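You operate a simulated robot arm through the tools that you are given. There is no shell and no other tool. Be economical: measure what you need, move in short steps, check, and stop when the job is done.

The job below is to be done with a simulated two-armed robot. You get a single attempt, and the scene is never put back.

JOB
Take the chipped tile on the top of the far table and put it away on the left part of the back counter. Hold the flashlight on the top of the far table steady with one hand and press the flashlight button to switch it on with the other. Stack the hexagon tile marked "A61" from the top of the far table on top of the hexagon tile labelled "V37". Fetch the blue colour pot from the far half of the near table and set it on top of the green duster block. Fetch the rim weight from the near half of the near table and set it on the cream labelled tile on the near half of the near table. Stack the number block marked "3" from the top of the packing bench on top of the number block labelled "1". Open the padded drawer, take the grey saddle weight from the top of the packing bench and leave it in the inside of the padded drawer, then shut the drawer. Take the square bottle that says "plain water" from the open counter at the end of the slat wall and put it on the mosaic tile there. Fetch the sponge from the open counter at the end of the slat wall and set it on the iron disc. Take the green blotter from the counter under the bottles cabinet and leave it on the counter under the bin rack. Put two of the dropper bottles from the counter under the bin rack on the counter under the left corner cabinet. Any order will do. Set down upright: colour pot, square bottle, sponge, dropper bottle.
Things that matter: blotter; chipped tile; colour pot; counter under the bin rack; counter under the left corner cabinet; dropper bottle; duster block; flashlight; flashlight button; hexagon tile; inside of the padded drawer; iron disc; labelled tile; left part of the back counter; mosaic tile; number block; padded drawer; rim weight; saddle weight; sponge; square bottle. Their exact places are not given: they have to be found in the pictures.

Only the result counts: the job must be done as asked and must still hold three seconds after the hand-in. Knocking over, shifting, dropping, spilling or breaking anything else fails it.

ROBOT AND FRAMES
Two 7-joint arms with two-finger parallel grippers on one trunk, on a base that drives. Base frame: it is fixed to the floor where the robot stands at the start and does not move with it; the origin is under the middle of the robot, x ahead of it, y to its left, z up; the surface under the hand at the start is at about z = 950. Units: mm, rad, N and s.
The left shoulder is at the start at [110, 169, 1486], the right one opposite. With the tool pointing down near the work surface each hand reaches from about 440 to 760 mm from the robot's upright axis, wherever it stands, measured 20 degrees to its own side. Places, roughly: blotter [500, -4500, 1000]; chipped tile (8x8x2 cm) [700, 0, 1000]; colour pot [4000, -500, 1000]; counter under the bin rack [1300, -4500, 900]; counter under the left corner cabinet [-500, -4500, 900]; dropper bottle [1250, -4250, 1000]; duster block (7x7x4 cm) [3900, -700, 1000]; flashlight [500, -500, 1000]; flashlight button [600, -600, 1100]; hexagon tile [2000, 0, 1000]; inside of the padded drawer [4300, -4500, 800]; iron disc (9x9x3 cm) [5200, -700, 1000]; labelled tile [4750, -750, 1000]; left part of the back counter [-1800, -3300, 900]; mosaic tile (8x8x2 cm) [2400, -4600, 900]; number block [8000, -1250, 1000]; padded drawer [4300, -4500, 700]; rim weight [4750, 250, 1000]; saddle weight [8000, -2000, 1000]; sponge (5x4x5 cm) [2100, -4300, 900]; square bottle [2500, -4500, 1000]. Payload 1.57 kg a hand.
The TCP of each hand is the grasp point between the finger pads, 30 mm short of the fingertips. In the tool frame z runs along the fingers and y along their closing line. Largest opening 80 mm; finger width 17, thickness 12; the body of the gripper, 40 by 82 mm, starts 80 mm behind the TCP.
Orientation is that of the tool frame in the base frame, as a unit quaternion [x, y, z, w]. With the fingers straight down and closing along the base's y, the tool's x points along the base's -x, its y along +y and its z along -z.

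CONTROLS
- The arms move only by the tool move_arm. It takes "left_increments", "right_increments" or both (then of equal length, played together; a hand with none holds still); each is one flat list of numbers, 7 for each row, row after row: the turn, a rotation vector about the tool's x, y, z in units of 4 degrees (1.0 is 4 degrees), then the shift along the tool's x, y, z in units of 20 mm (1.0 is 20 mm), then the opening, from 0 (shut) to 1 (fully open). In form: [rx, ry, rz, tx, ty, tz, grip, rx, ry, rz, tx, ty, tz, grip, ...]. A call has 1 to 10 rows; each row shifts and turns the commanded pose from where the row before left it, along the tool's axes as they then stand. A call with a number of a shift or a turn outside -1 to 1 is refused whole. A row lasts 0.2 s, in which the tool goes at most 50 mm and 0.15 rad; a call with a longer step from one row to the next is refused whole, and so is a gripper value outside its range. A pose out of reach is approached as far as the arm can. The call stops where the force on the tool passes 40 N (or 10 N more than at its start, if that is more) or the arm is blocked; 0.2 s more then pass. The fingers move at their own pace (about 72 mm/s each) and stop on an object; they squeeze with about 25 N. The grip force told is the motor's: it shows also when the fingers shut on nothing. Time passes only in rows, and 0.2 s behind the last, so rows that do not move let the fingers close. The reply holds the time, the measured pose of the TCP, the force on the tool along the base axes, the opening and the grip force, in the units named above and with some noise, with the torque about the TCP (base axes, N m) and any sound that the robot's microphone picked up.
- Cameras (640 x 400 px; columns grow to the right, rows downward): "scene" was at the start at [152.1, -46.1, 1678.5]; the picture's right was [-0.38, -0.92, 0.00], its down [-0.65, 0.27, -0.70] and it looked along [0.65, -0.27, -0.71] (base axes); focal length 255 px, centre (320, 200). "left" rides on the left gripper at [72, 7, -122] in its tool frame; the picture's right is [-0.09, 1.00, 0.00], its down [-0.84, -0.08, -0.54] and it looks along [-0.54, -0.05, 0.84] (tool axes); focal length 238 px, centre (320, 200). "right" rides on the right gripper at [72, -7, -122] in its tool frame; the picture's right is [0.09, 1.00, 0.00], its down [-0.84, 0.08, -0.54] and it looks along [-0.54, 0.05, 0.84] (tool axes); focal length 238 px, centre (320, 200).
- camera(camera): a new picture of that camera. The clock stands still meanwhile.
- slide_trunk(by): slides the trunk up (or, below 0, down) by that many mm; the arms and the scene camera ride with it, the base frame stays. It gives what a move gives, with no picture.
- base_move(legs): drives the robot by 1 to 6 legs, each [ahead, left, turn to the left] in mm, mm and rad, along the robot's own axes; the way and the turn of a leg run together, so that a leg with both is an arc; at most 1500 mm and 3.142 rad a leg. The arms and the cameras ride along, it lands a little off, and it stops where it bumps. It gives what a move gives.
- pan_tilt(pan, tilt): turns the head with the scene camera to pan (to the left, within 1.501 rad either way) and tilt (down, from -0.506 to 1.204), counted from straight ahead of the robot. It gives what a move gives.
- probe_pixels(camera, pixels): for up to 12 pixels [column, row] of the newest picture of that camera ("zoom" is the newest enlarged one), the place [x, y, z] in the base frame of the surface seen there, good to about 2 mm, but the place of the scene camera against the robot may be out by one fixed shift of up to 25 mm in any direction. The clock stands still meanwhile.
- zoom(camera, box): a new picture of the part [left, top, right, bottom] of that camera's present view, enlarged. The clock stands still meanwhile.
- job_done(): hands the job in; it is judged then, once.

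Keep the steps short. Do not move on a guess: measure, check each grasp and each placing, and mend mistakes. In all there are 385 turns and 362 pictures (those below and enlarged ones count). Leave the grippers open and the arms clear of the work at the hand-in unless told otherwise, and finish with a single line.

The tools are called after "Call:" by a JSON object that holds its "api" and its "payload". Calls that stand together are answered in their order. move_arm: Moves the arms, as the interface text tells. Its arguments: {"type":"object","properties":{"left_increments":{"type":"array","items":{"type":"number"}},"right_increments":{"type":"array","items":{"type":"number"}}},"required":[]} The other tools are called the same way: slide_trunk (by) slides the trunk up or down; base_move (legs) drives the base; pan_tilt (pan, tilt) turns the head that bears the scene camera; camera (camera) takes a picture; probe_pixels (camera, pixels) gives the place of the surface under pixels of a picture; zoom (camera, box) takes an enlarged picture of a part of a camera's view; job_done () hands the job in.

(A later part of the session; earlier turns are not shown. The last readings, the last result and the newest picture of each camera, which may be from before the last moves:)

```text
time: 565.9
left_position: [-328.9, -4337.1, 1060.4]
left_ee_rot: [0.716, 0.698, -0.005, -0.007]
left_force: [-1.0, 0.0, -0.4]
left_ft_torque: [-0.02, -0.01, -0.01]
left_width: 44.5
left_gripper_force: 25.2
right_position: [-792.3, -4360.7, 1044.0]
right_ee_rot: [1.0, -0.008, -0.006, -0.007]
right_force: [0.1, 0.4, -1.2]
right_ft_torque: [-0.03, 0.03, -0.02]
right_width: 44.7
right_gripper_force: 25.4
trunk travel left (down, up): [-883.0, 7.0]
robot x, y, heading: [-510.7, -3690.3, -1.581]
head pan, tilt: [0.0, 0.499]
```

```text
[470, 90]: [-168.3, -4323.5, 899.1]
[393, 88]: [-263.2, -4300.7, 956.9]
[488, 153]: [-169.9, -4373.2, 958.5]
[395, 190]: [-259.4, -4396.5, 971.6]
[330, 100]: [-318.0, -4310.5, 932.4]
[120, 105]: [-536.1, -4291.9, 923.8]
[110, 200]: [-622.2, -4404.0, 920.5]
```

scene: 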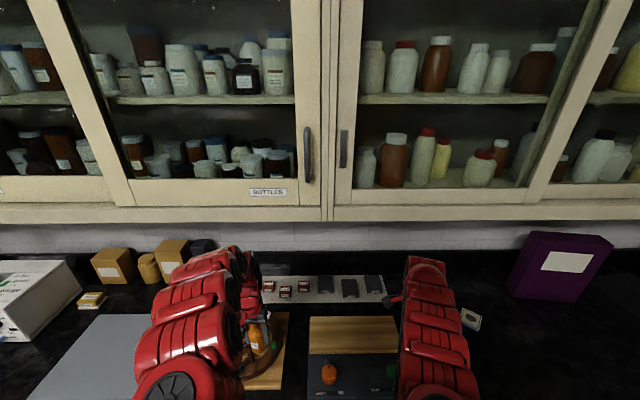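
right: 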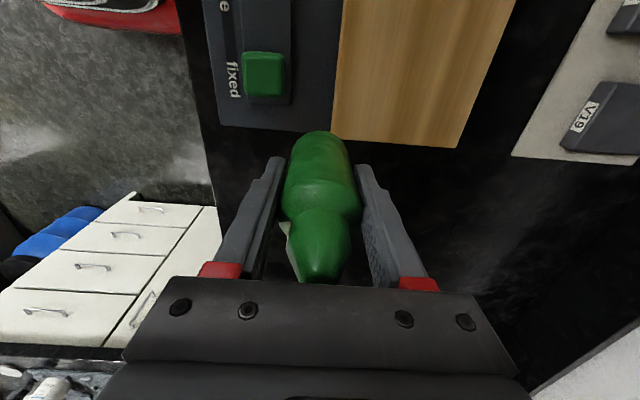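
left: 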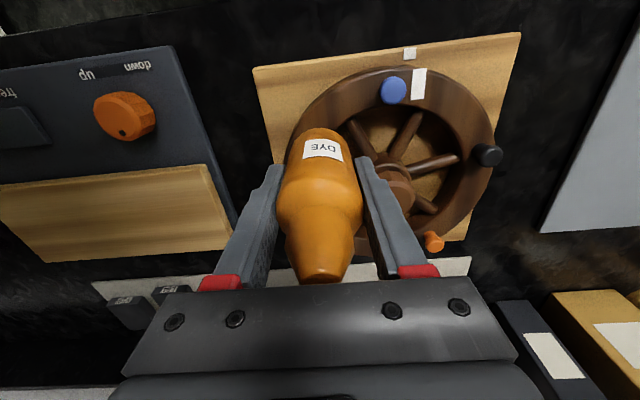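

Call:
{"api": "base_move", "payload": {"legs": [[0, -76, 0.01], [88, 0, 0]]}}

Call:
{"api": "slide_trunk", "payload": {"by": -60}}

Call:
{"api": "camera", "payload": {"camera": "right"}}

```text
time: 567.7
left_position: [-401.8, -4421.6, 1061.3]
left_ee_rot: [0.713, 0.701, -0.006, -0.006]
left_force: [0.5, -0.5, -1.1]
left_ft_torque: [-0.04, 0.01, 0.0]
left_width: 44.4
left_gripper_force: 24.6
right_position: [-864.7, -4451.4, 1044.6]
right_ee_rot: [1.0, -0.003, -0.006, -0.007]
right_force: [-0.5, -0.1, -0.4]
right_ft_torque: [-0.02, -0.04, 0.02]
right_width: 44.7
right_gripper_force: 25.3
trunk travel left (down, up): [-883.0, 7.0]
robot x, y, heading: [-590.4, -3780.0, -1.577]
head pan, tilt: [0.0, 0.499]
```

```text
time: 568.7
left_position: [-401.2, -4423.1, 1000.4]
left_ee_rot: [0.713, 0.701, -0.005, -0.007]
left_force: [0.2, 0.6, -0.8]
left_ft_torque: [0.01, -0.02, -0.02]
left_width: 44.4
left_gripper_force: 25.1
right_position: [-862.9, -4451.2, 983.7]
right_ee_rot: [1.0, -0.003, -0.006, -0.007]
right_force: [0.2, -0.9, -0.7]
right_ft_torque: [-0.01, 0.0, 0.03]
right_width: 44.8
right_gripper_force: 24.9
trunk travel left (down, up): [-823.0, 67.0]
robot x, y, heading: [-587.7, -3774.8, -1.575]
head pan, tilt: [0.0, 0.499]
```

```text
138 pictures are left
```

right: 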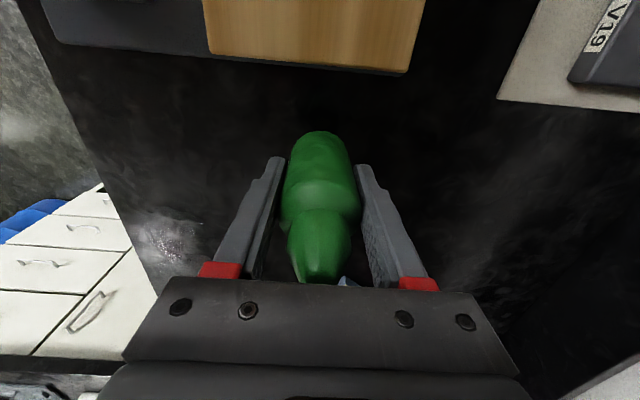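

Call:
{"api": "move_arm", "payload": {"right_increments": [0, 0, 0, 0, 0, 1, 0, 0, 0, 0, 0, 0, 1, 0, 0, 0, 0, 0, 0, 0.2, 0, 0, 0, 0, 0, 0, 0.1, 0, 0, 0, 0, 0, 0, 0, 0]}}

```text
time: 569.9
left_position: [-400.8, -4422.5, 1001.4]
left_ee_rot: [0.713, 0.701, -0.004, -0.008]
left_force: [0.1, 0.3, -1.5]
left_ft_torque: [0.01, 0.0, 0.01]
left_width: 44.3
left_gripper_force: 24.0
right_position: [-865.1, -4450.7, 939.0]
right_ee_rot: [1.0, -0.004, -0.006, -0.008]
right_force: [0.8, 0.0, 9.0]
right_ft_torque: [-0.21, 0.03, 0.02]
right_width: 44.6
right_gripper_force: 25.3
trunk travel left (down, up): [-823.0, 67.0]
robot x, y, heading: [-589.5, -3773.8, -1.575]
head pan, tilt: [0.0, 0.499]
```

Call:
{"api": "move_arm", "payload": {"right_increments": [0, 0, 0, 0, 0, -0.04, 0, 0, 0, 0, 0, 0, 0, 0.65, 0, 0, 0, 0, 0, 0, 0.75, 0, 0, 0, 0, 0, 0, 0.85, 0, 0, 0, 0, 0, 0, 0.85, 0, 0, 0, 0, 0, -0.5, 0.85, 0, 0, 0, 0, 0, -1, 0.85, 0, 0, 0, 0, 0, -1, 0.85, 0, 0, 0, 0, 0, -1, 0.85, 0, 0, 0, 0, 0, -1, 0.85]}}

Call:
{"api": "slide_trunk", "payload": {"by": 60}}

Call:
{"api": "camera", "payload": {"camera": "right"}}

```text
time: 572.1
left_position: [-400.8, -4424.0, 1000.0]
left_ee_rot: [0.713, 0.701, -0.004, -0.007]
left_force: [0.2, -1.1, -0.6]
left_ft_torque: [-0.03, 0.05, 0.01]
left_width: 44.5
left_gripper_force: 24.6
right_position: [-864.9, -4453.2, 1027.5]
right_ee_rot: [1.0, -0.004, -0.006, -0.009]
right_force: [0.5, 1.1, 0.4]
right_ft_torque: [0.03, 0.0, 0.0]
right_width: 67.9
right_gripper_force: 0.1
trunk travel left (down, up): [-823.0, 67.0]
robot x, y, heading: [-588.8, -3773.1, -1.579]
head pan, tilt: [0.0, 0.499]
```

```text
time: 573.1
left_position: [-399.7, -4424.2, 1059.4]
left_ee_rot: [0.714, 0.701, -0.005, -0.008]
left_force: [0.2, 1.0, -1.0]
left_ft_torque: [-0.01, -0.06, 0.02]
left_width: 44.4
left_gripper_force: 24.8
right_position: [-863.8, -4454.2, 1088.4]
right_ee_rot: [1.0, -0.005, -0.007, -0.008]
right_force: [-0.4, -0.8, -0.4]
right_ft_torque: [0.0, 0.0, 0.01]
right_width: 68.1
right_gripper_force: 0.0
trunk travel left (down, up): [-883.0, 7.0]
robot x, y, heading: [-586.0, -3773.3, -1.578]
head pan, tilt: [0.0, 0.499]
```

```text
137 pictures are left
```

right: 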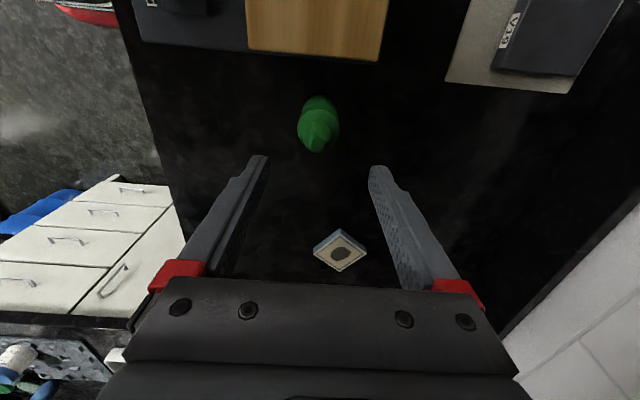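

Call:
{"api": "probe_pixels", "payload": {"camera": "right", "pixels": [[120, 190], [60, 240], [150, 260], [60, 320], [210, 330], [318, 130], [340, 250], [20, 200]]}}

```text
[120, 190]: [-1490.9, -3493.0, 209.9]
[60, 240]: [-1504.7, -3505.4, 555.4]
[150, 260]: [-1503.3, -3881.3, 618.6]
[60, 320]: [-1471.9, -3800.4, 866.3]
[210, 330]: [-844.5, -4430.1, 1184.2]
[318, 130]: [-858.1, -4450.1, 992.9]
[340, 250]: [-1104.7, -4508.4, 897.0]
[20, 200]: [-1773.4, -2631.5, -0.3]
```

Green bottle stands. Now orange: shift the left hand 100 mm inward, back 100, strafe right 368.

Call:
{"api": "move_arm", "payload": {"left_increments": [0, 0, 0, 0, -1, 0, 0, 0, 0, 0, 0, -1, 0, 0, 0, 0, 0, 0, -1, 0, 0, 0, 0, 0, 0, -1, 0, 0, 0, 0, 0, 0, -1, 0, 0]}}

Call:
{"api": "base_move", "payload": {"legs": [[-110, 0, 0], [0, -366, 0]]}}

Call:
{"api": "camera", "payload": {"camera": "left"}}

```text
time: 574.3
left_position: [-501.5, -4421.1, 1062.8]
left_ee_rot: [0.713, 0.701, -0.004, -0.008]
left_force: [-1.3, -0.3, -0.3]
left_ft_torque: [0.01, 0.01, 0.0]
left_width: 44.5
left_gripper_force: 25.0
right_position: [-864.7, -4454.0, 1087.5]
right_ee_rot: [1.0, -0.004, -0.007, -0.008]
right_force: [0.6, -0.3, -0.5]
right_ft_torque: [0.01, -0.03, 0.0]
right_width: 67.7
right_gripper_force: 0.1
trunk travel left (down, up): [-883.0, 7.0]
robot x, y, heading: [-590.0, -3774.1, -1.574]
head pan, tilt: [0.0, 0.499]
```

```text
time: 577.4
left_position: [-867.6, -4310.0, 1062.8]
left_ee_rot: [0.713, 0.701, -0.005, -0.008]
left_force: [-0.7, -0.2, -1.6]
left_ft_torque: [-0.03, 0.04, -0.01]
left_width: 44.5
left_gripper_force: 24.9
right_position: [-1230.7, -4341.5, 1088.7]
right_ee_rot: [1.0, -0.005, -0.007, -0.008]
right_force: [0.2, 0.5, -0.5]
right_ft_torque: [0.0, -0.01, -0.03]
right_width: 68.1
right_gripper_force: 0.0
trunk travel left (down, up): [-883.0, 7.0]
robot x, y, heading: [-950.7, -3661.7, -1.579]
head pan, tilt: [0.0, 0.499]
```

```text
136 pictures are left
```

left: 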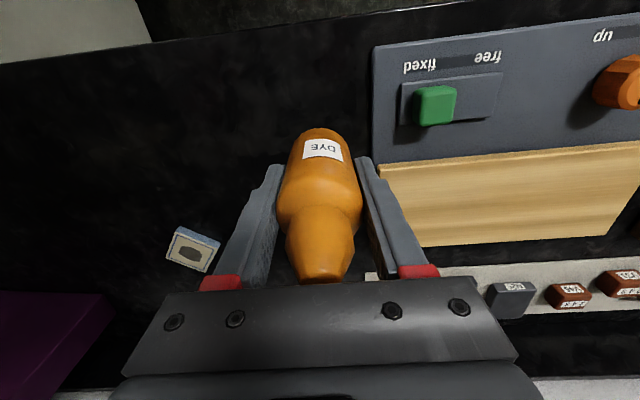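

Call:
{"api": "slide_trunk", "payload": {"by": -60}}

Call:
{"api": "move_arm", "payload": {"left_increments": [0, 0, 0, 0, -0.4, 0, 0, 0, 0, 0, 0, 0, 1, 0, 0, 0, 0, 0, 0, 1, 0, 0, 0, 0, 0, 0, 1, 0]}}

Call:
{"api": "camera", "payload": {"camera": "left"}}

```text
time: 578.4
left_position: [-866.8, -4310.9, 1002.2]
left_ee_rot: [0.714, 0.7, -0.006, -0.008]
left_force: [0.0, -0.7, -1.3]
left_ft_torque: [0.0, 0.0, 0.0]
left_width: 44.5
left_gripper_force: 25.5
right_position: [-1230.5, -4341.6, 1028.4]
right_ee_rot: [1.0, -0.005, -0.006, -0.008]
right_force: [-0.6, 0.3, 0.1]
right_ft_torque: [0.0, -0.02, -0.03]
right_width: 68.1
right_gripper_force: 0.0
trunk travel left (down, up): [-823.0, 67.0]
robot x, y, heading: [-951.8, -3660.6, -1.576]
head pan, tilt: [0.0, 0.499]
```

```text
time: 579.4
left_position: [-875.9, -4311.8, 940.5]
left_ee_rot: [0.713, 0.701, -0.005, -0.008]
left_force: [0.5, -0.3, -1.3]
left_ft_torque: [0.02, -0.02, 0.0]
left_width: 44.5
left_gripper_force: 25.1
right_position: [-1230.9, -4341.9, 1029.5]
right_ee_rot: [1.0, -0.004, -0.007, -0.008]
right_force: [-0.6, 0.9, -0.4]
right_ft_torque: [-0.01, 0.01, 0.01]
right_width: 68.2
right_gripper_force: 0.0
trunk travel left (down, up): [-823.0, 67.0]
robot x, y, heading: [-952.1, -3658.7, -1.582]
head pan, tilt: [0.0, 0.499]
```

```text
135 pictures are left
```

left: 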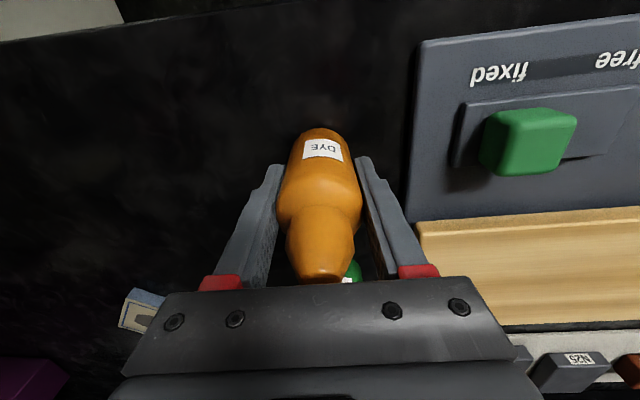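

Call:
{"api": "move_arm", "payload": {"left_increments": [0, 0, 0, 0, 0, 0.15, 0, 0, 0, 0, 0, 0, 0.1, 0, 0, 0, 0, 0, 0, 0.05, 0, 0, 0, 0, 0, 0, 0, 0]}}

```text
time: 580.4
left_position: [-874.6, -4310.7, 936.4]
left_ee_rot: [0.713, 0.701, -0.005, -0.007]
left_force: [0.1, 0.1, -0.4]
left_ft_torque: [0.01, -0.02, -0.02]
left_width: 44.5
left_gripper_force: 24.8
right_position: [-1231.3, -4340.1, 1028.2]
right_ee_rot: [1.0, -0.005, -0.006, -0.008]
right_force: [0.1, -0.4, 1.2]
right_ft_torque: [0.0, 0.01, 0.0]
right_width: 68.0
right_gripper_force: 0.0
trunk travel left (down, up): [-823.0, 67.0]
robot x, y, heading: [-954.5, -3661.1, -1.573]
head pan, tilt: [0.0, 0.499]
```

Call:
{"api": "move_arm", "payload": {"left_increments": [0, 0, 0, 0, 0, 0.08, 0, 0, 0, 0, 0, 0, 0.06, 0, 0, 0, 0, 0, 0, 0, 0]}}

```text
time: 581.2
left_position: [-876.0, -4310.7, 935.3]
left_ee_rot: [0.713, 0.701, -0.007, -0.006]
left_force: [2.7, -1.8, 12.9]
left_ft_torque: [-0.05, -0.45, -0.04]
left_width: 44.4
left_gripper_force: 24.8
right_position: [-1230.5, -4339.1, 1030.0]
right_ee_rot: [1.0, -0.005, -0.006, -0.006]
right_force: [0.4, 0.1, 0.4]
right_ft_torque: [0.02, 0.0, 0.01]
right_width: 68.4
right_gripper_force: 0.0
trunk travel left (down, up): [-823.0, 67.0]
robot x, y, heading: [-953.9, -3662.3, -1.58]
head pan, tilt: [0.0, 0.499]
```

Call:
{"api": "move_arm", "payload": {"left_increments": [0, 0, 0, 0, 0, -0.08, 0, 0, 0, 0, 0, 0, 0, 0.63, 0, 0, 0, 0, 0, 0, 0.7, 0, 0, 0, 0, 0, 0, 0.78, 0, 0, 0, 0, 0, 0, 0.78, 0, 0, 0, 0, 0, -0.5, 0.78, 0, 0, 0, 0, 0, -1, 0.78, 0, 0, 0, 0, 0, -1, 0.78, 0, 0, 0, 0, 0, -1, 0.78, 0, 0, 0, 0, 0, -1, 0.78]}}

Call:
{"api": "slide_trunk", "payload": {"by": 60}}

Call:
{"api": "camera", "payload": {"camera": "left"}}

```text
time: 583.4
left_position: [-875.1, -4305.2, 1032.1]
left_ee_rot: [0.714, 0.7, -0.007, -0.004]
left_force: [3.9, 1.6, 32.1]
left_ft_torque: [0.24, -1.16, -0.05]
left_width: 65.2
left_gripper_force: 1.8
right_position: [-1231.7, -4337.5, 1032.3]
right_ee_rot: [1.0, -0.004, -0.007, -0.005]
right_force: [-0.6, 0.5, 0.4]
right_ft_torque: [-0.01, -0.01, -0.03]
right_width: 68.2
right_gripper_force: 0.0
trunk travel left (down, up): [-823.0, 67.0]
robot x, y, heading: [-954.2, -3665.1, -1.574]
head pan, tilt: [0.0, 0.499]
```

```text
time: 584.4
left_position: [-876.8, -4310.6, 1084.5]
left_ee_rot: [0.714, 0.7, -0.003, -0.007]
left_force: [0.4, 0.7, -0.2]
left_ft_torque: [-0.02, -0.01, -0.01]
left_width: 62.2
left_gripper_force: 0.0
right_position: [-1232.2, -4341.8, 1086.5]
right_ee_rot: [1.0, -0.004, -0.006, -0.009]
right_force: [-0.5, -0.2, 0.1]
right_ft_torque: [0.04, -0.02, -0.02]
right_width: 68.2
right_gripper_force: 0.1
trunk travel left (down, up): [-883.0, 7.0]
robot x, y, heading: [-954.5, -3662.6, -1.581]
head pan, tilt: [0.0, 0.499]
```

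```text
134 pictures are left
```

left: 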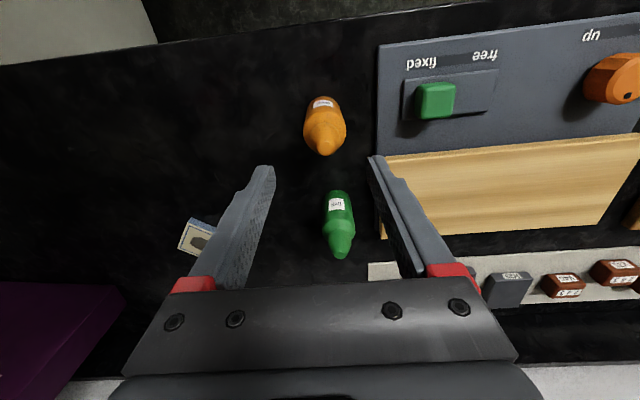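

Call:
{"api": "zoom", "payload": {"camera": "left", "box": [270, 80, 400, 270]}}

Call:
{"api": "probe_pixels", "payload": {"camera": "left", "pixels": [[325, 150], [323, 100], [306, 120], [343, 115], [341, 252], [338, 195], [390, 160], [378, 60], [195, 235]]}}

```text
2.11 times, centred on (335, 175) of left
```

zoom: 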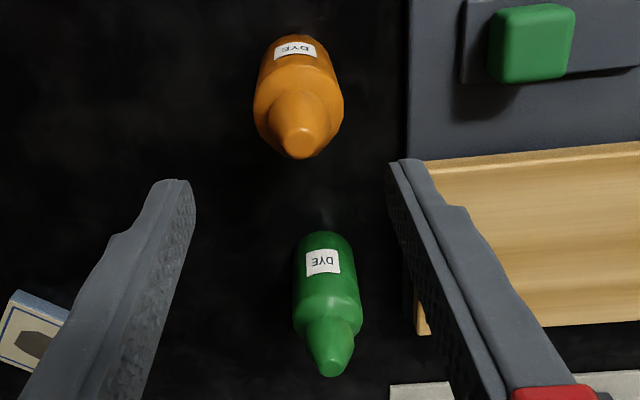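

```text
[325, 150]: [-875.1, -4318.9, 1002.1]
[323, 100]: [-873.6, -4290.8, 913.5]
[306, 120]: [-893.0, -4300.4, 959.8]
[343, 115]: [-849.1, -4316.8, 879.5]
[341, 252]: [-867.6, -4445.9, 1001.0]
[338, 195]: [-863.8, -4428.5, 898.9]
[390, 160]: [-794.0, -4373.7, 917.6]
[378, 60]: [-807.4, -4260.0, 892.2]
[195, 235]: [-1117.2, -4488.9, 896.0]
```

Both bottles stand upright. I check the cabinet layout and labels to be sure of the counter region.

Call:
{"api": "base_move", "payload": {"legs": [[-900, 0, 0]]}}

Call:
{"api": "pan_tilt", "payload": {"pan": 0.3, "tilt": 0.15}}

Call:
{"api": "camera", "payload": {"camera": "scene"}}

Call:
{"api": "pan_tilt", "payload": {"pan": -0.6, "tilt": 0.25}}

Call:
{"api": "camera", "payload": {"camera": "scene"}}

```text
time: 589.2
left_position: [-869.6, -3387.7, 1085.3]
left_ee_rot: [0.715, 0.699, -0.005, -0.007]
left_force: [-0.7, -0.5, 0.0]
left_ft_torque: [0.01, -0.03, 0.01]
left_width: 62.5
left_gripper_force: 0.0
right_position: [-1224.8, -3417.3, 1087.9]
right_ee_rot: [1.0, -0.006, -0.006, -0.008]
right_force: [0.6, -0.1, 0.5]
right_ft_torque: [0.0, 0.0, 0.0]
right_width: 68.3
right_gripper_force: 0.0
trunk travel left (down, up): [-883.0, 7.0]
robot x, y, heading: [-945.0, -2743.4, -1.579]
head pan, tilt: [0.0, 0.499]
```

```text
time: 590.1
left_position: [-869.8, -3386.6, 1087.1]
left_ee_rot: [0.715, 0.7, -0.006, -0.007]
left_force: [0.3, -0.4, -0.6]
left_ft_torque: [-0.02, 0.02, 0.0]
left_width: 62.5
left_gripper_force: 0.1
right_position: [-1225.4, -3418.6, 1088.8]
right_ee_rot: [1.0, -0.006, -0.005, -0.008]
right_force: [0.3, -0.6, 1.1]
right_ft_torque: [0.02, -0.01, 0.02]
right_width: 68.0
right_gripper_force: 0.1
trunk travel left (down, up): [-883.0, 7.0]
robot x, y, heading: [-944.5, -2745.7, -1.581]
head pan, tilt: [0.3, 0.15]
```

```text
132 pictures are left
```

scene: 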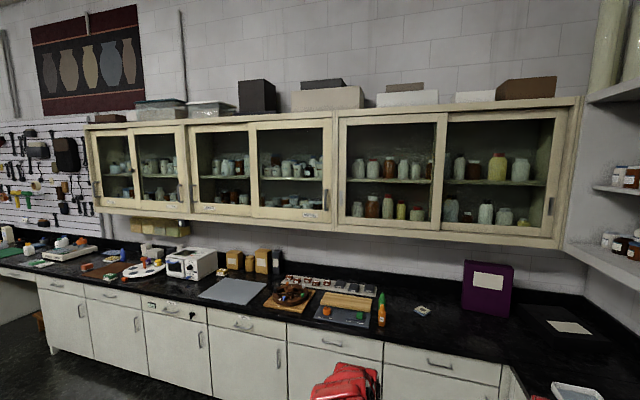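

```text
time: 591.3
left_position: [-869.8, -3386.7, 1085.2]
left_ee_rot: [0.715, 0.699, -0.004, -0.007]
left_force: [-0.2, 0.5, -0.3]
left_ft_torque: [0.02, 0.01, 0.0]
left_width: 62.3
left_gripper_force: 0.2
right_position: [-1225.1, -3417.2, 1089.6]
right_ee_rot: [1.0, -0.006, -0.006, -0.008]
right_force: [0.2, -0.7, -1.0]
right_ft_torque: [0.01, 0.0, 0.0]
right_width: 68.1
right_gripper_force: 0.0
trunk travel left (down, up): [-883.0, 7.0]
robot x, y, heading: [-941.8, -2741.3, -1.578]
head pan, tilt: [-0.6, 0.25]
```

```text
131 pictures are left
```

scene: 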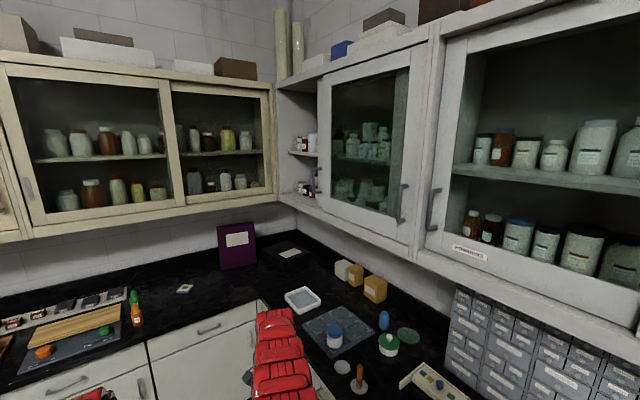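

The corner unit spans x≈-550…-1650, so the bottles are right. Now the chipped tile: turn to +x, go to (−450, 0).

Call:
{"api": "base_move", "payload": {"legs": [[0, 0, 1.578], [450, 0, 0], [0, 1500, 0], [0, 1200, 0]]}}

Call:
{"api": "pan_tilt", "payload": {"pan": 0.0, "tilt": 0.6}}

Call:
{"api": "camera", "payload": {"camera": "scene"}}

```text
time: 610.6
left_position: [5.0, 75.5, 1086.1]
left_ee_rot: [-0.024, 1.0, -0.009, -0.001]
left_force: [0.0, 0.8, 0.0]
left_ft_torque: [-0.01, -0.02, -0.02]
left_width: 62.5
left_gripper_force: 0.0
right_position: [60.1, -277.1, 1088.5]
right_ee_rot: [0.686, 0.727, -0.01, -0.001]
right_force: [-0.2, 0.4, 0.1]
right_ft_torque: [0.02, -0.04, -0.04]
right_width: 68.1
right_gripper_force: 0.0
trunk travel left (down, up): [-883.0, 7.0]
robot x, y, heading: [-632.7, -45.3, 0.061]
head pan, tilt: [-0.6, 0.25]
```

```text
time: 611.6
left_position: [4.2, 75.3, 1086.2]
left_ee_rot: [-0.025, 1.0, -0.008, -0.001]
left_force: [0.2, -0.1, 0.8]
left_ft_torque: [-0.03, 0.0, 0.02]
left_width: 62.5
left_gripper_force: 0.0
right_position: [59.9, -276.6, 1088.1]
right_ee_rot: [0.685, 0.728, -0.009, -0.001]
right_force: [0.1, -0.1, 0.0]
right_ft_torque: [0.03, -0.02, -0.01]
right_width: 68.0
right_gripper_force: 0.1
trunk travel left (down, up): [-883.0, 7.0]
robot x, y, heading: [-637.0, -47.5, 0.062]
head pan, tilt: [0.0, 0.6]
```

```text
130 pictures are left
```

scene: 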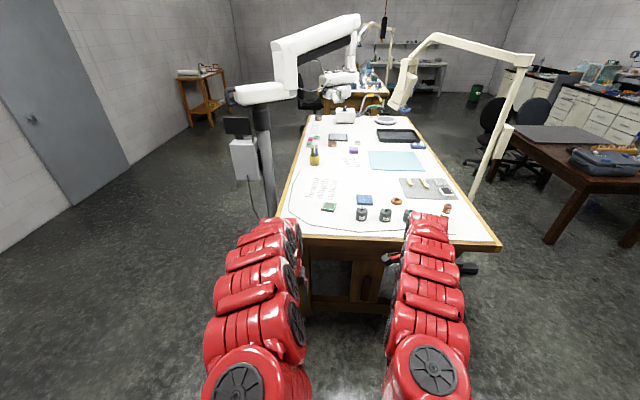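

Call:
{"api": "base_move", "payload": {"legs": [[0, 0, -0.062], [560, -50, 0]]}}

Call:
{"api": "move_arm", "payload": {"left_increments": [0, 0, 0.8, 0, 0, 0, 0.9, 0, 0, 0.8, 0, 0, 0, 1, 0, 0, 0.8, 0, 0, 0, 1]}}

Call:
{"api": "camera", "payload": {"camera": "left"}}

```text
time: 615.3
left_position: [575.9, -26.5, 1085.8]
left_ee_rot: [0.014, 1.0, -0.009, -0.002]
left_force: [-0.2, -0.5, 1.0]
left_ft_torque: [-0.01, 0.02, -0.02]
left_width: 62.4
left_gripper_force: 0.2
right_position: [604.5, -382.3, 1089.6]
right_ee_rot: [0.712, 0.702, -0.01, -0.001]
right_force: [0.4, -0.2, -0.2]
right_ft_torque: [0.02, 0.05, -0.01]
right_width: 68.2
right_gripper_force: 0.0
trunk travel left (down, up): [-883.0, 7.0]
robot x, y, heading: [-71.7, -100.5, -0.015]
head pan, tilt: [0.0, 0.6]
```

```text
time: 616.1
left_position: [576.4, -27.5, 1086.1]
left_ee_rot: [0.096, 0.995, -0.009, -0.001]
left_force: [0.7, 0.1, -0.1]
left_ft_torque: [0.01, -0.02, 0.03]
left_width: 79.9
left_gripper_force: 0.2
right_position: [605.6, -382.2, 1088.2]
right_ee_rot: [0.712, 0.702, -0.01, -0.001]
right_force: [-0.3, -0.2, 0.4]
right_ft_torque: [-0.01, 0.02, 0.05]
right_width: 67.9
right_gripper_force: 0.1
trunk travel left (down, up): [-883.0, 7.0]
robot x, y, heading: [-69.5, -98.2, -0.01]
head pan, tilt: [0.0, 0.6]
```

```text
129 pictures are left
```

left: 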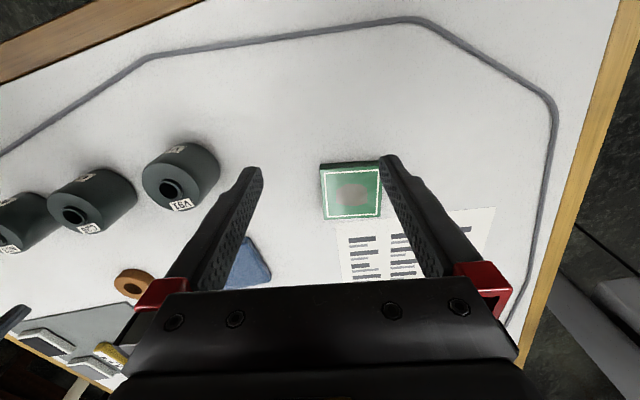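

Call:
{"api": "probe_pixels", "payload": {"camera": "left", "pixels": [[324, 170], [379, 168], [381, 216], [327, 218], [352, 195], [352, 170]]}}

```text
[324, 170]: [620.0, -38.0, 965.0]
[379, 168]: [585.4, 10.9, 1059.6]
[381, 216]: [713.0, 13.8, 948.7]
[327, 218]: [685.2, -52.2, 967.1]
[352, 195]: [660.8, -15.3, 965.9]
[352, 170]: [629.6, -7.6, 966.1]
```

Tile unchanged. Drive 82 forward, 12 left, then lower.

Call:
{"api": "base_move", "payload": {"legs": [[82, 12, 0.0]]}}

Call:
{"api": "move_arm", "payload": {"left_increments": [0, 0, 0, 0, 0, 1, 1, 0, 0, 0, 0, 0, 1, 1, 0, 0, 0, 0, 0, 1, 1]}}

Call:
{"api": "camera", "payload": {"camera": "left"}}

```text
time: 617.1
left_position: [654.3, -17.5, 1087.1]
left_ee_rot: [0.097, 0.995, -0.008, 0.0]
left_force: [-0.8, 0.1, -0.2]
left_ft_torque: [-0.01, -0.01, -0.02]
left_width: 79.8
left_gripper_force: 0.0
right_position: [684.7, -372.0, 1089.6]
right_ee_rot: [0.713, 0.701, -0.009, -0.001]
right_force: [-1.0, -0.3, -0.3]
right_ft_torque: [-0.03, 0.0, -0.01]
right_width: 68.0
right_gripper_force: 0.0
trunk travel left (down, up): [-883.0, 7.0]
robot x, y, heading: [8.4, -94.4, -0.013]
head pan, tilt: [0.0, 0.6]
```

```text
time: 617.9
left_position: [658.7, -18.1, 1027.4]
left_ee_rot: [0.096, 0.995, -0.009, -0.003]
left_force: [0.6, 0.0, 0.6]
left_ft_torque: [0.02, 0.01, -0.02]
left_width: 79.8
left_gripper_force: 0.2
right_position: [688.3, -373.1, 1087.2]
right_ee_rot: [0.712, 0.702, -0.011, -0.003]
right_force: [1.2, 0.3, 0.8]
right_ft_torque: [0.01, 0.08, -0.01]
right_width: 68.0
right_gripper_force: 0.1
trunk travel left (down, up): [-883.0, 7.0]
robot x, y, heading: [11.4, -90.0, -0.02]
head pan, tilt: [0.0, 0.6]
```

```text
128 pictures are left
```

left: 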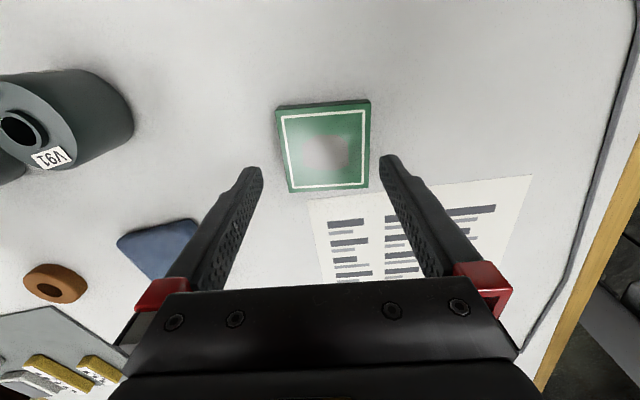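

Call:
{"api": "move_arm", "payload": {"left_increments": [0, 0, 0, 0, 0.14, 0, 1, 0, 0, 0, 0, 0, 1, 1, 0, 0, 0, 0, 0, 0.6, 1]}}

Call:
{"api": "zoom", "payload": {"camera": "left", "box": [230, 90, 420, 230]}}

```text
time: 618.7
left_position: [658.7, -16.7, 993.3]
left_ee_rot: [0.097, 0.995, -0.008, 0.0]
left_force: [0.5, -0.4, -0.2]
left_ft_torque: [-0.02, 0.0, -0.01]
left_width: 80.1
left_gripper_force: 0.1
right_position: [685.7, -372.0, 1088.5]
right_ee_rot: [0.713, 0.701, -0.01, -0.002]
right_force: [0.6, -0.3, -0.1]
right_ft_torque: [0.02, -0.02, 0.01]
right_width: 68.0
right_gripper_force: 0.0
trunk travel left (down, up): [-883.0, 7.0]
robot x, y, heading: [10.5, -92.6, -0.015]
head pan, tilt: [0.0, 0.6]
```

```text
2.86 times, centred on (325, 160) of left
```

zoom: 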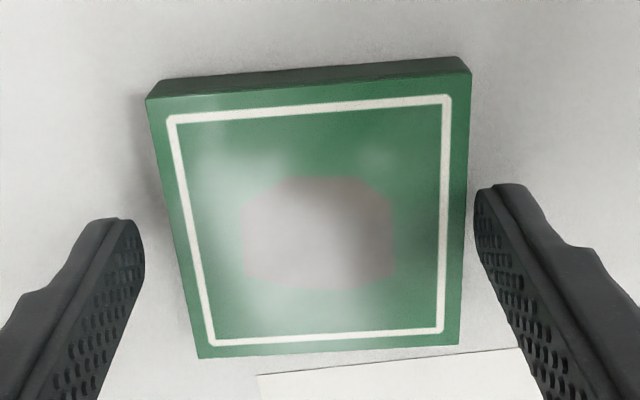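

Call:
{"api": "move_arm", "payload": {"left_increments": [0, 0, 0, 0, 0.09, 0, 1, 0, 0, 0, 0, 0, 0.4, 1, 0, 0, 0, 0, 0, 0.17, 1, 0, 0, 0, 0, 0, 0, 0.8, 0, 0, 0, 0, 0, 0, 0, 0, 0, 0, 0, 0, 0, 0, 0, 0, 0, 0, 0, 0, 0, 0, 0, 0, 0, 0, 0, 0]}}

Call:
{"api": "move_arm", "payload": {"left_increments": [0, 0, 0, 0, 0, -0.2, 0, 0, 0, 0, 0, 0, -0.25, 0, 0, 0, 0, 0, 0, -0.3, 0, 0, 0, 0, 0, 0, -0.4, 0, 0, 0, 0, 0, 0, -0.5, 0]}}

Call:
{"api": "camera", "payload": {"camera": "left"}}

```text
time: 620.5
left_position: [658.0, -14.9, 983.5]
left_ee_rot: [0.096, 0.995, -0.009, -0.001]
left_force: [0.1, -0.3, 0.0]
left_ft_torque: [0.0, -0.01, 0.0]
left_width: 71.8
left_gripper_force: 24.8
right_position: [685.5, -373.4, 1088.1]
right_ee_rot: [0.712, 0.702, -0.01, -0.002]
right_force: [-0.4, -1.1, 0.7]
right_ft_torque: [0.05, -0.01, 0.01]
right_width: 67.9
right_gripper_force: 0.0
trunk travel left (down, up): [-883.0, 7.0]
robot x, y, heading: [10.9, -92.3, -0.011]
head pan, tilt: [0.0, 0.6]
```

```text
time: 621.7
left_position: [658.6, -13.4, 1015.4]
left_ee_rot: [0.097, 0.995, -0.008, -0.001]
left_force: [-0.8, -0.2, -1.6]
left_ft_torque: [0.02, 0.02, -0.02]
left_width: 71.7
left_gripper_force: 25.4
right_position: [687.1, -373.0, 1088.5]
right_ee_rot: [0.712, 0.702, -0.01, -0.002]
right_force: [-0.1, 0.3, 0.0]
right_ft_torque: [-0.03, 0.01, -0.02]
right_width: 67.9
right_gripper_force: 0.2
trunk travel left (down, up): [-883.0, 7.0]
robot x, y, heading: [9.5, -86.7, -0.016]
head pan, tilt: [0.0, 0.6]
```

```text
126 pictures are left
```

left: 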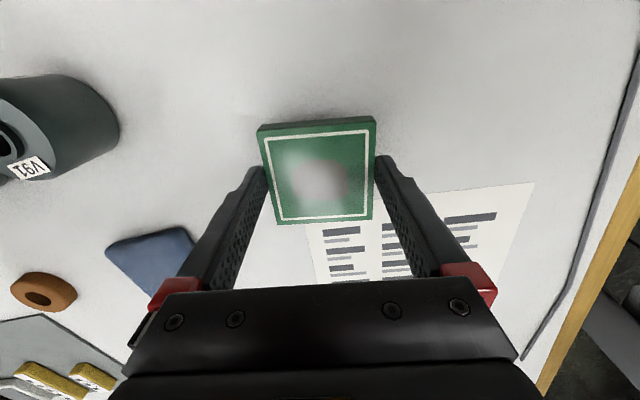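

Held (71.7 mm). Lift 50 mm more gently, back out and drive to the back counter.

Call:
{"api": "move_arm", "payload": {"left_increments": [0, 0, 0, 0, 0, -0.5, 0, 0, 0, 0, 0, 0, -0.5, 0, 0, 0, 0, 0, 0, -0.5, 0, 0, 0, 0, 0, 0, -0.5, 0, 0, 0, 0, 0, 0, -0.5, 0]}}

Call:
{"api": "base_move", "payload": {"legs": [[-520, 0, 0.01], [0, -1500, 0], [0, -1500, 0], [0, -200, 0]]}}

Call:
{"api": "camera", "payload": {"camera": "left"}}

```text
time: 622.9
left_position: [658.2, -12.0, 1066.0]
left_ee_rot: [0.096, 0.995, -0.009, 0.001]
left_force: [0.4, -0.3, -1.5]
left_ft_torque: [-0.01, 0.01, 0.02]
left_width: 71.8
left_gripper_force: 25.2
right_position: [685.9, -373.5, 1088.7]
right_ee_rot: [0.713, 0.701, -0.01, -0.002]
right_force: [-0.5, 0.0, -0.9]
right_ft_torque: [0.03, -0.02, 0.01]
right_width: 67.7
right_gripper_force: 0.0
trunk travel left (down, up): [-883.0, 7.0]
robot x, y, heading: [10.0, -84.5, -0.012]
head pan, tilt: [0.0, 0.6]
```

```text
time: 641.1
left_position: [104.4, -3195.3, 1065.4]
left_ee_rot: [0.101, 0.995, -0.01, -0.001]
left_force: [0.3, 1.0, -1.7]
left_ft_torque: [-0.02, -0.01, 0.01]
left_width: 71.7
left_gripper_force: 25.4
right_position: [128.5, -3554.5, 1089.1]
right_ee_rot: [0.716, 0.698, -0.01, -0.001]
right_force: [-0.2, 0.2, 0.2]
right_ft_torque: [-0.05, 0.0, 0.0]
right_width: 68.0
right_gripper_force: 0.1
trunk travel left (down, up): [-883.0, 7.0]
robot x, y, heading: [-544.3, -3270.1, -0.026]
head pan, tilt: [0.0, 0.6]
```

```text
125 pictures are left
```

left: 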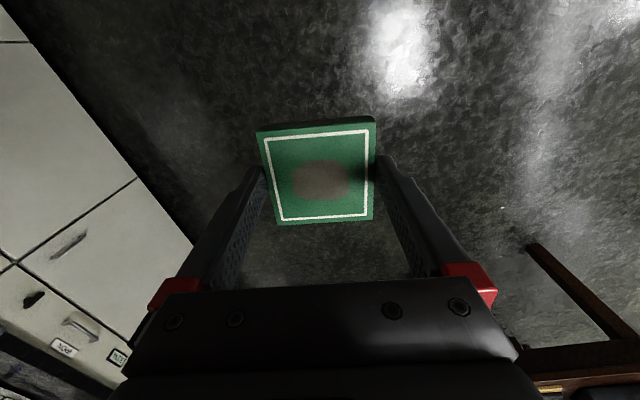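

Call:
{"api": "base_move", "payload": {"legs": [[0, 0, 3.14], [150, 0, 0.02]]}}

Call:
{"api": "pan_tilt", "payload": {"pan": 0.0, "tilt": 0.6}}

Call:
{"api": "camera", "payload": {"camera": "scene"}}

```text
time: 649.9
left_position: [-1337.0, -3380.7, 1066.7]
left_ee_rot: [0.997, -0.072, 0.0, -0.009]
left_force: [0.4, 0.2, -1.0]
left_ft_torque: [-0.03, 0.03, -0.01]
left_width: 71.3
left_gripper_force: 24.9
right_position: [-1382.4, -3022.9, 1089.8]
right_ee_rot: [0.719, -0.695, 0.0, -0.009]
right_force: [0.7, 0.3, 0.4]
right_ft_torque: [-0.02, 0.04, 0.0]
right_width: 67.8
right_gripper_force: 0.0
trunk travel left (down, up): [-883.0, 7.0]
robot x, y, heading: [-698.1, -3274.5, -3.098]
head pan, tilt: [0.0, 0.6]
```

```text
time: 650.5
left_position: [-1337.2, -3381.2, 1065.3]
left_ee_rot: [0.997, -0.071, 0.001, -0.008]
left_force: [0.0, 0.1, -2.1]
left_ft_torque: [-0.03, 0.04, -0.01]
left_width: 71.8
left_gripper_force: 25.0
right_position: [-1383.7, -3022.8, 1088.0]
right_ee_rot: [0.72, -0.694, 0.001, -0.01]
right_force: [0.6, -0.2, 0.1]
right_ft_torque: [-0.01, 0.02, -0.01]
right_width: 68.0
right_gripper_force: 0.1
trunk travel left (down, up): [-883.0, 7.0]
robot x, y, heading: [-693.1, -3270.8, -3.105]
head pan, tilt: [0.0, 0.6]
```

```text
124 pictures are left
```

scene: 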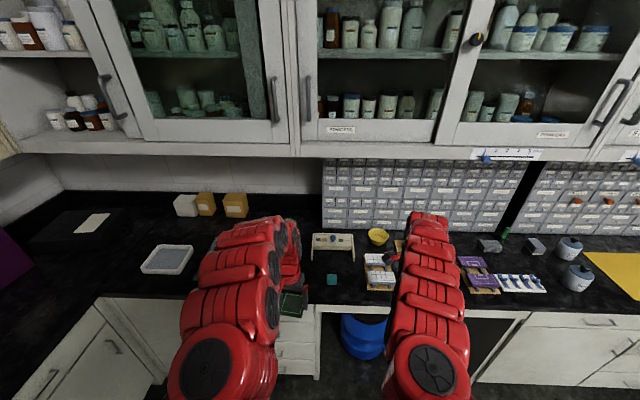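

Call:
{"api": "base_move", "payload": {"legs": [[130, 0, -0.035]]}}

Call:
{"api": "camera", "payload": {"camera": "left"}}

Call:
{"api": "pan_tilt", "payload": {"pan": 0.4, "tilt": 0.7}}

Call:
{"api": "camera", "payload": {"camera": "scene"}}

```text
time: 651.8
left_position: [-1470.6, -3359.1, 1067.3]
left_ee_rot: [0.996, -0.091, 0.0, -0.009]
left_force: [0.5, -0.5, -2.3]
left_ft_torque: [0.0, 0.02, 0.0]
left_width: 71.7
left_gripper_force: 25.1
right_position: [-1503.6, -2999.5, 1089.2]
right_ee_rot: [-0.705, 0.709, -0.001, 0.01]
right_force: [-0.4, 0.6, 0.2]
right_ft_torque: [0.03, 0.04, 0.0]
right_width: 67.9
right_gripper_force: 0.0
trunk travel left (down, up): [-883.0, 7.0]
robot x, y, heading: [-827.7, -3271.0, 3.141]
head pan, tilt: [0.0, 0.6]
```

```text
123 pictures are left
```

left: 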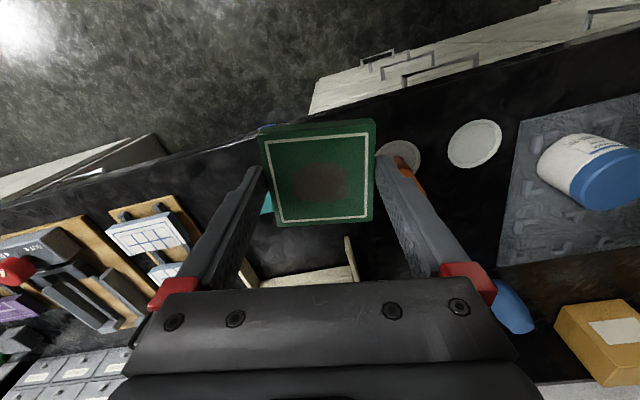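

```text
time: 652.6
left_position: [-1471.4, -3358.4, 1064.3]
left_ee_rot: [0.996, -0.091, 0.002, -0.008]
left_force: [0.3, 0.2, -1.9]
left_ft_torque: [0.0, 0.01, 0.0]
left_width: 71.6
left_gripper_force: 25.4
right_position: [-1505.6, -2997.6, 1087.9]
right_ee_rot: [-0.706, 0.708, -0.002, 0.011]
right_force: [0.5, 0.3, 0.2]
right_ft_torque: [-0.02, -0.03, 0.0]
right_width: 67.7
right_gripper_force: 0.0
trunk travel left (down, up): [-883.0, 7.0]
robot x, y, heading: [-827.0, -3278.7, 3.138]
head pan, tilt: [0.4, 0.7]
```

```text
122 pictures are left
```

scene: 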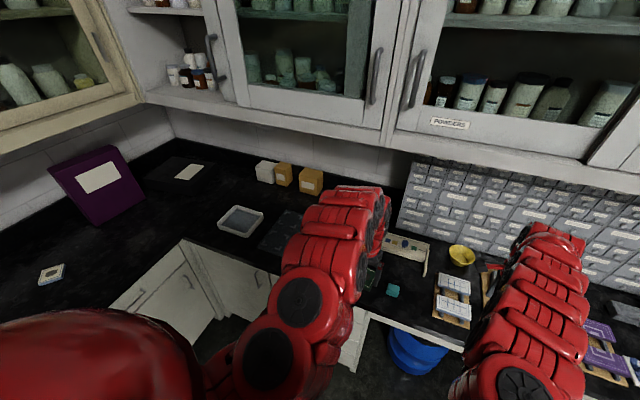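

Call:
{"api": "probe_pixels", "payload": {"camera": "left", "pixels": [[310, 250], [265, 205], [300, 275], [350, 245], [400, 155], [475, 143], [405, 110], [520, 270], [510, 130], [330, 110], [430, 190], [170, 250]]}}

Call:
{"api": "probe_pixels", "payload": {"camera": "scene", "pixels": [[392, 290], [400, 265], [410, 245], [440, 280], [240, 220], [215, 235], [265, 250], [290, 180], [310, 180], [200, 210], [430, 290], [375, 300]]}}

```text
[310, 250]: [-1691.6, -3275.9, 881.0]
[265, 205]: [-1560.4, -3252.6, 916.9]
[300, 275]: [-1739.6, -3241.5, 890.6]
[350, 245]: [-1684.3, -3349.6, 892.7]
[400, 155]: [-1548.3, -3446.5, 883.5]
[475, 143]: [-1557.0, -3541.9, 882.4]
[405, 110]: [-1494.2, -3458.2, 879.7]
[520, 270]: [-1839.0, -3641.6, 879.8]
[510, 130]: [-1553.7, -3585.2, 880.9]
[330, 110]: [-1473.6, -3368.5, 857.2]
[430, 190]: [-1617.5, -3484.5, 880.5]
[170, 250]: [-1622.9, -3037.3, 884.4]
```

```text
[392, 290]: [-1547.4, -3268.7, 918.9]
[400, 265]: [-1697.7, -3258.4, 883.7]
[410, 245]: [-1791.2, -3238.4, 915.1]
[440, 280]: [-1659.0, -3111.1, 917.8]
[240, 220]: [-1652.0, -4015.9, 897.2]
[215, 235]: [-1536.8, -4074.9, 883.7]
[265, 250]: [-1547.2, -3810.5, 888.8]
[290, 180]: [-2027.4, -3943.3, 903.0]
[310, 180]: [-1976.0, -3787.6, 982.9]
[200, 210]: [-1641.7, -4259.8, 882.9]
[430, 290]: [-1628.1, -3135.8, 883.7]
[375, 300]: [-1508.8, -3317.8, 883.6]
```

Free spot at about (-1590,-3348). Drive 119 mm forward and 10 right, then look.

Call:
{"api": "base_move", "payload": {"legs": [[118, -11, 0]]}}

Call:
{"api": "slide_trunk", "payload": {"by": -60}}

Call:
{"api": "camera", "payload": {"camera": "left"}}

```text
time: 653.9
left_position: [-1588.6, -3349.0, 1066.5]
left_ee_rot: [0.996, -0.09, 0.002, -0.009]
left_force: [-0.2, 0.2, -1.7]
left_ft_torque: [-0.03, -0.02, -0.02]
left_width: 71.8
left_gripper_force: 24.8
right_position: [-1619.7, -2988.7, 1089.0]
right_ee_rot: [-0.706, 0.708, -0.001, 0.011]
right_force: [-0.2, 0.2, 0.0]
right_ft_torque: [0.01, 0.01, 0.0]
right_width: 68.0
right_gripper_force: 0.2
trunk travel left (down, up): [-883.0, 7.0]
robot x, y, heading: [-945.3, -3261.6, 3.148]
head pan, tilt: [0.4, 0.7]
```

```text
time: 654.9
left_position: [-1589.2, -3348.7, 1006.6]
left_ee_rot: [0.996, -0.09, 0.0, -0.008]
left_force: [0.9, -1.3, -2.1]
left_ft_torque: [0.04, 0.0, 0.0]
left_width: 71.8
left_gripper_force: 24.9
right_position: [-1621.4, -2988.2, 1029.3]
right_ee_rot: [-0.706, 0.708, -0.002, 0.01]
right_force: [-0.1, -0.8, 0.6]
right_ft_torque: [-0.02, 0.02, 0.01]
right_width: 67.9
right_gripper_force: 0.1
trunk travel left (down, up): [-823.0, 67.0]
robot x, y, heading: [-941.8, -3259.8, 3.144]
head pan, tilt: [0.4, 0.7]
```

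```text
121 pictures are left
```

left: 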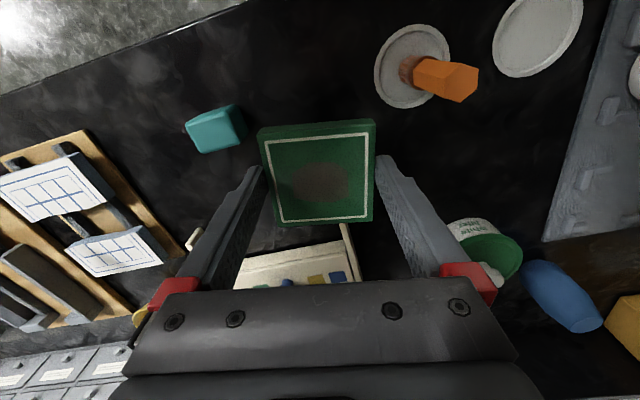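

Call:
{"api": "probe_pixels", "payload": {"camera": "left", "pixels": [[470, 228], [500, 255], [440, 80], [378, 75], [240, 135], [345, 228], [240, 280], [190, 238]]}}

Call:
{"api": "move_arm", "payload": {"left_increments": [0, 0, 0, 0, 0, 1, 0, 0, 0, 0, 0, 0, 1, 0, 0, 0, 0, 0, 0, 1, 0, 0, 0, 0, 0, 0, 1, 0]}}

Call:
{"api": "camera", "payload": {"camera": "left"}}

```text
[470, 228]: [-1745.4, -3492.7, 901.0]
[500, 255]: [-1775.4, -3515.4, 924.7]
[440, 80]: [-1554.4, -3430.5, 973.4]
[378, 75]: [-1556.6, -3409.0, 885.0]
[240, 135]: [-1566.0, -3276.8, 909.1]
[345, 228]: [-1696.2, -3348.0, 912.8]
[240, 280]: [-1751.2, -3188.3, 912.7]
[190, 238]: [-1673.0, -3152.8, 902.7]
```

```text
time: 655.9
left_position: [-1587.6, -3346.0, 926.3]
left_ee_rot: [0.996, -0.09, 0.001, -0.01]
left_force: [-0.5, -0.3, -2.1]
left_ft_torque: [0.03, 0.01, -0.01]
left_width: 71.8
left_gripper_force: 24.5
right_position: [-1622.0, -2988.8, 1027.2]
right_ee_rot: [-0.706, 0.708, -0.001, 0.01]
right_force: [1.2, -0.6, 0.8]
right_ft_torque: [-0.02, 0.0, 0.01]
right_width: 68.0
right_gripper_force: 0.1
trunk travel left (down, up): [-823.0, 67.0]
robot x, y, heading: [-942.6, -3259.0, 3.139]
head pan, tilt: [0.4, 0.7]
```

```text
120 pictures are left
```

left: 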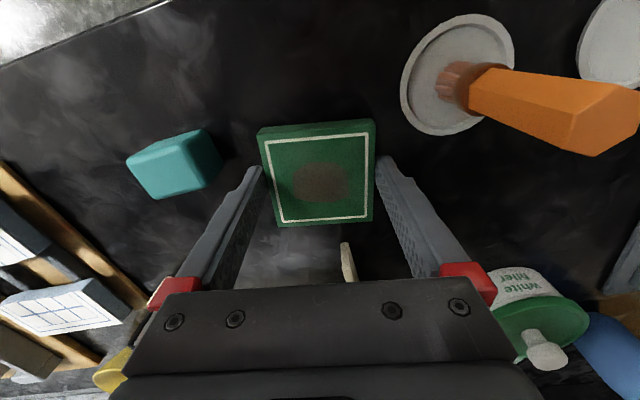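

Call:
{"api": "move_arm", "payload": {"left_increments": [0, 0, 0, 0, 0, 0.4, 0, 0, 0, 0, 0, 0, 0.12, 0, 0, 0, 0, 0, 0, 0.08, 0, 0, 0, 0, 0, 0, 0.06, 0, 0, 0, 0, 0, 0, 0, 0]}}

```text
time: 657.1
left_position: [-1587.9, -3345.8, 913.1]
left_ee_rot: [0.996, -0.091, 0.001, -0.009]
left_force: [-1.2, -0.2, 7.0]
left_ft_torque: [-0.37, -0.19, -0.07]
left_width: 71.7
left_gripper_force: 25.5
right_position: [-1622.3, -2988.0, 1028.6]
right_ee_rot: [-0.706, 0.708, -0.002, 0.01]
right_force: [0.6, -1.0, 0.7]
right_ft_torque: [0.0, 0.03, 0.02]
right_width: 67.9
right_gripper_force: 0.1
trunk travel left (down, up): [-823.0, 67.0]
robot x, y, heading: [-944.7, -3266.3, 3.14]
head pan, tilt: [0.4, 0.7]
```

Contact. Open and rise.

Call:
{"api": "move_arm", "payload": {"left_increments": [0, 0, 0, 0, 0, -0.03, 0, 0, 0, 0, 0, 0, 0, 0.95, 0, 0, 0, 0, 0, 0, 1, 0, 0, 0, 0, 0, 0, 1, 0, 0, 0, 0, 0, -0.3, 1, 0, 0, 0, 0, 0, -0.7, 1, 0, 0, 0, 0, 0, -1, 1, 0, 0, 0, 0, 0, -1, 1, 0, 0, 0, 0, 0, -1, 1, 0, 0, 0, 0, 0, -1, 1]}}

Call:
{"api": "slide_trunk", "payload": {"by": 60}}

Call:
{"api": "camera", "payload": {"camera": "left"}}

```text
time: 659.3
left_position: [-1588.7, -3347.9, 1013.9]
left_ee_rot: [0.996, -0.091, 0.001, -0.005]
left_force: [0.5, -2.3, -1.1]
left_ft_torque: [0.21, 0.06, -0.01]
left_width: 80.0
left_gripper_force: 0.0
right_position: [-1622.1, -2985.2, 1027.5]
right_ee_rot: [-0.706, 0.708, -0.003, 0.008]
right_force: [0.5, -0.4, 0.2]
right_ft_torque: [-0.11, 0.01, 0.02]
right_width: 68.2
right_gripper_force: 0.0
trunk travel left (down, up): [-823.0, 67.0]
robot x, y, heading: [-943.5, -3260.7, -3.137]
head pan, tilt: [0.4, 0.7]
```

```text
time: 660.3
left_position: [-1590.0, -3349.2, 1073.0]
left_ee_rot: [0.996, -0.091, 0.001, -0.009]
left_force: [0.9, 0.0, -0.1]
left_ft_torque: [0.0, -0.01, -0.03]
left_width: 80.0
left_gripper_force: 0.1
right_position: [-1621.8, -2988.1, 1088.1]
right_ee_rot: [-0.707, 0.708, -0.002, 0.01]
right_force: [-0.1, 0.9, 0.6]
right_ft_torque: [0.03, 0.0, 0.0]
right_width: 68.0
right_gripper_force: 0.1
trunk travel left (down, up): [-883.0, 7.0]
robot x, y, heading: [-943.1, -3263.8, 3.138]
head pan, tilt: [0.4, 0.7]
```

```text
119 pictures are left
```

left: 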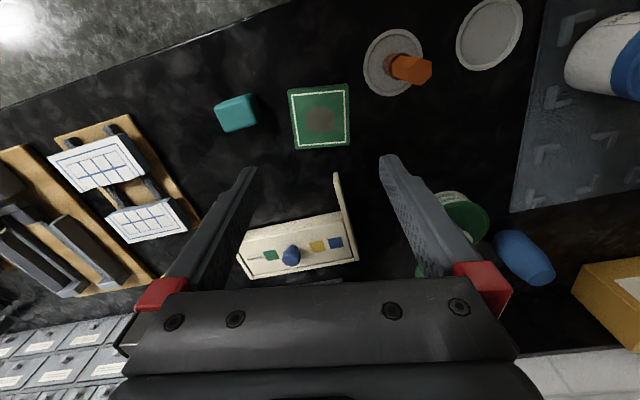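

Tile lies on the left part of the back counter. Back away from the counter with both grippers open and take a last look.

Call:
{"api": "base_move", "payload": {"legs": [[-450, 0, 0]]}}

Call:
{"api": "move_arm", "payload": {"left_increments": [0, 0, 0, 0, 0, 0, 1, 0, 0, 0, 0, 0, 0, 1], "right_increments": [0, 0, 0, 0, 0, 0, 1, 0, 0, 0, 0, 0, 0, 1]}}

Call:
{"api": "camera", "payload": {"camera": "scene"}}

```text
time: 663.0
left_position: [-1138.5, -3352.4, 1072.2]
left_ee_rot: [0.996, -0.088, 0.002, -0.009]
left_force: [0.7, -0.4, 0.2]
left_ft_torque: [-0.01, -0.01, -0.03]
left_width: 80.0
left_gripper_force: 0.2
right_position: [-1171.6, -2991.6, 1088.1]
right_ee_rot: [0.707, -0.707, 0.001, -0.011]
right_force: [0.2, 0.3, 0.8]
right_ft_torque: [-0.01, -0.05, 0.01]
right_width: 68.2
right_gripper_force: 0.1
trunk travel left (down, up): [-883.0, 7.0]
robot x, y, heading: [-491.0, -3263.5, -3.137]
head pan, tilt: [0.4, 0.7]
```

```text
time: 663.6
left_position: [-1137.1, -3350.9, 1073.5]
left_ee_rot: [0.996, -0.088, 0.001, -0.008]
left_force: [0.1, -0.6, -0.2]
left_ft_torque: [0.0, 0.0, 0.0]
left_width: 80.0
left_gripper_force: 0.0
right_position: [-1171.9, -2991.4, 1088.3]
right_ee_rot: [0.708, -0.706, 0.002, -0.01]
right_force: [0.2, 0.1, 0.0]
right_ft_torque: [-0.01, -0.02, 0.01]
right_width: 80.2
right_gripper_force: 0.0
trunk travel left (down, up): [-883.0, 7.0]
robot x, y, heading: [-490.2, -3262.3, -3.139]
head pan, tilt: [0.4, 0.7]
```

```text
118 pictures are left
```

scene: 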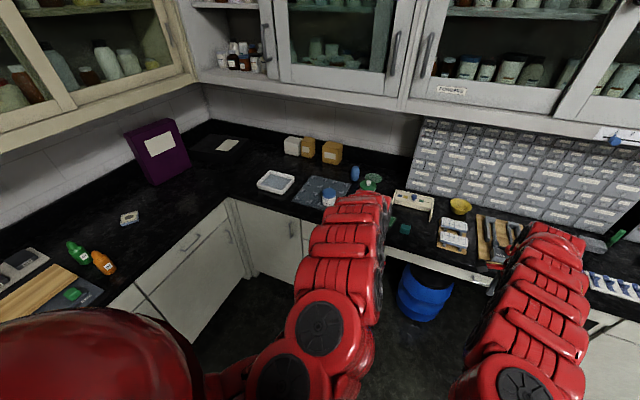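

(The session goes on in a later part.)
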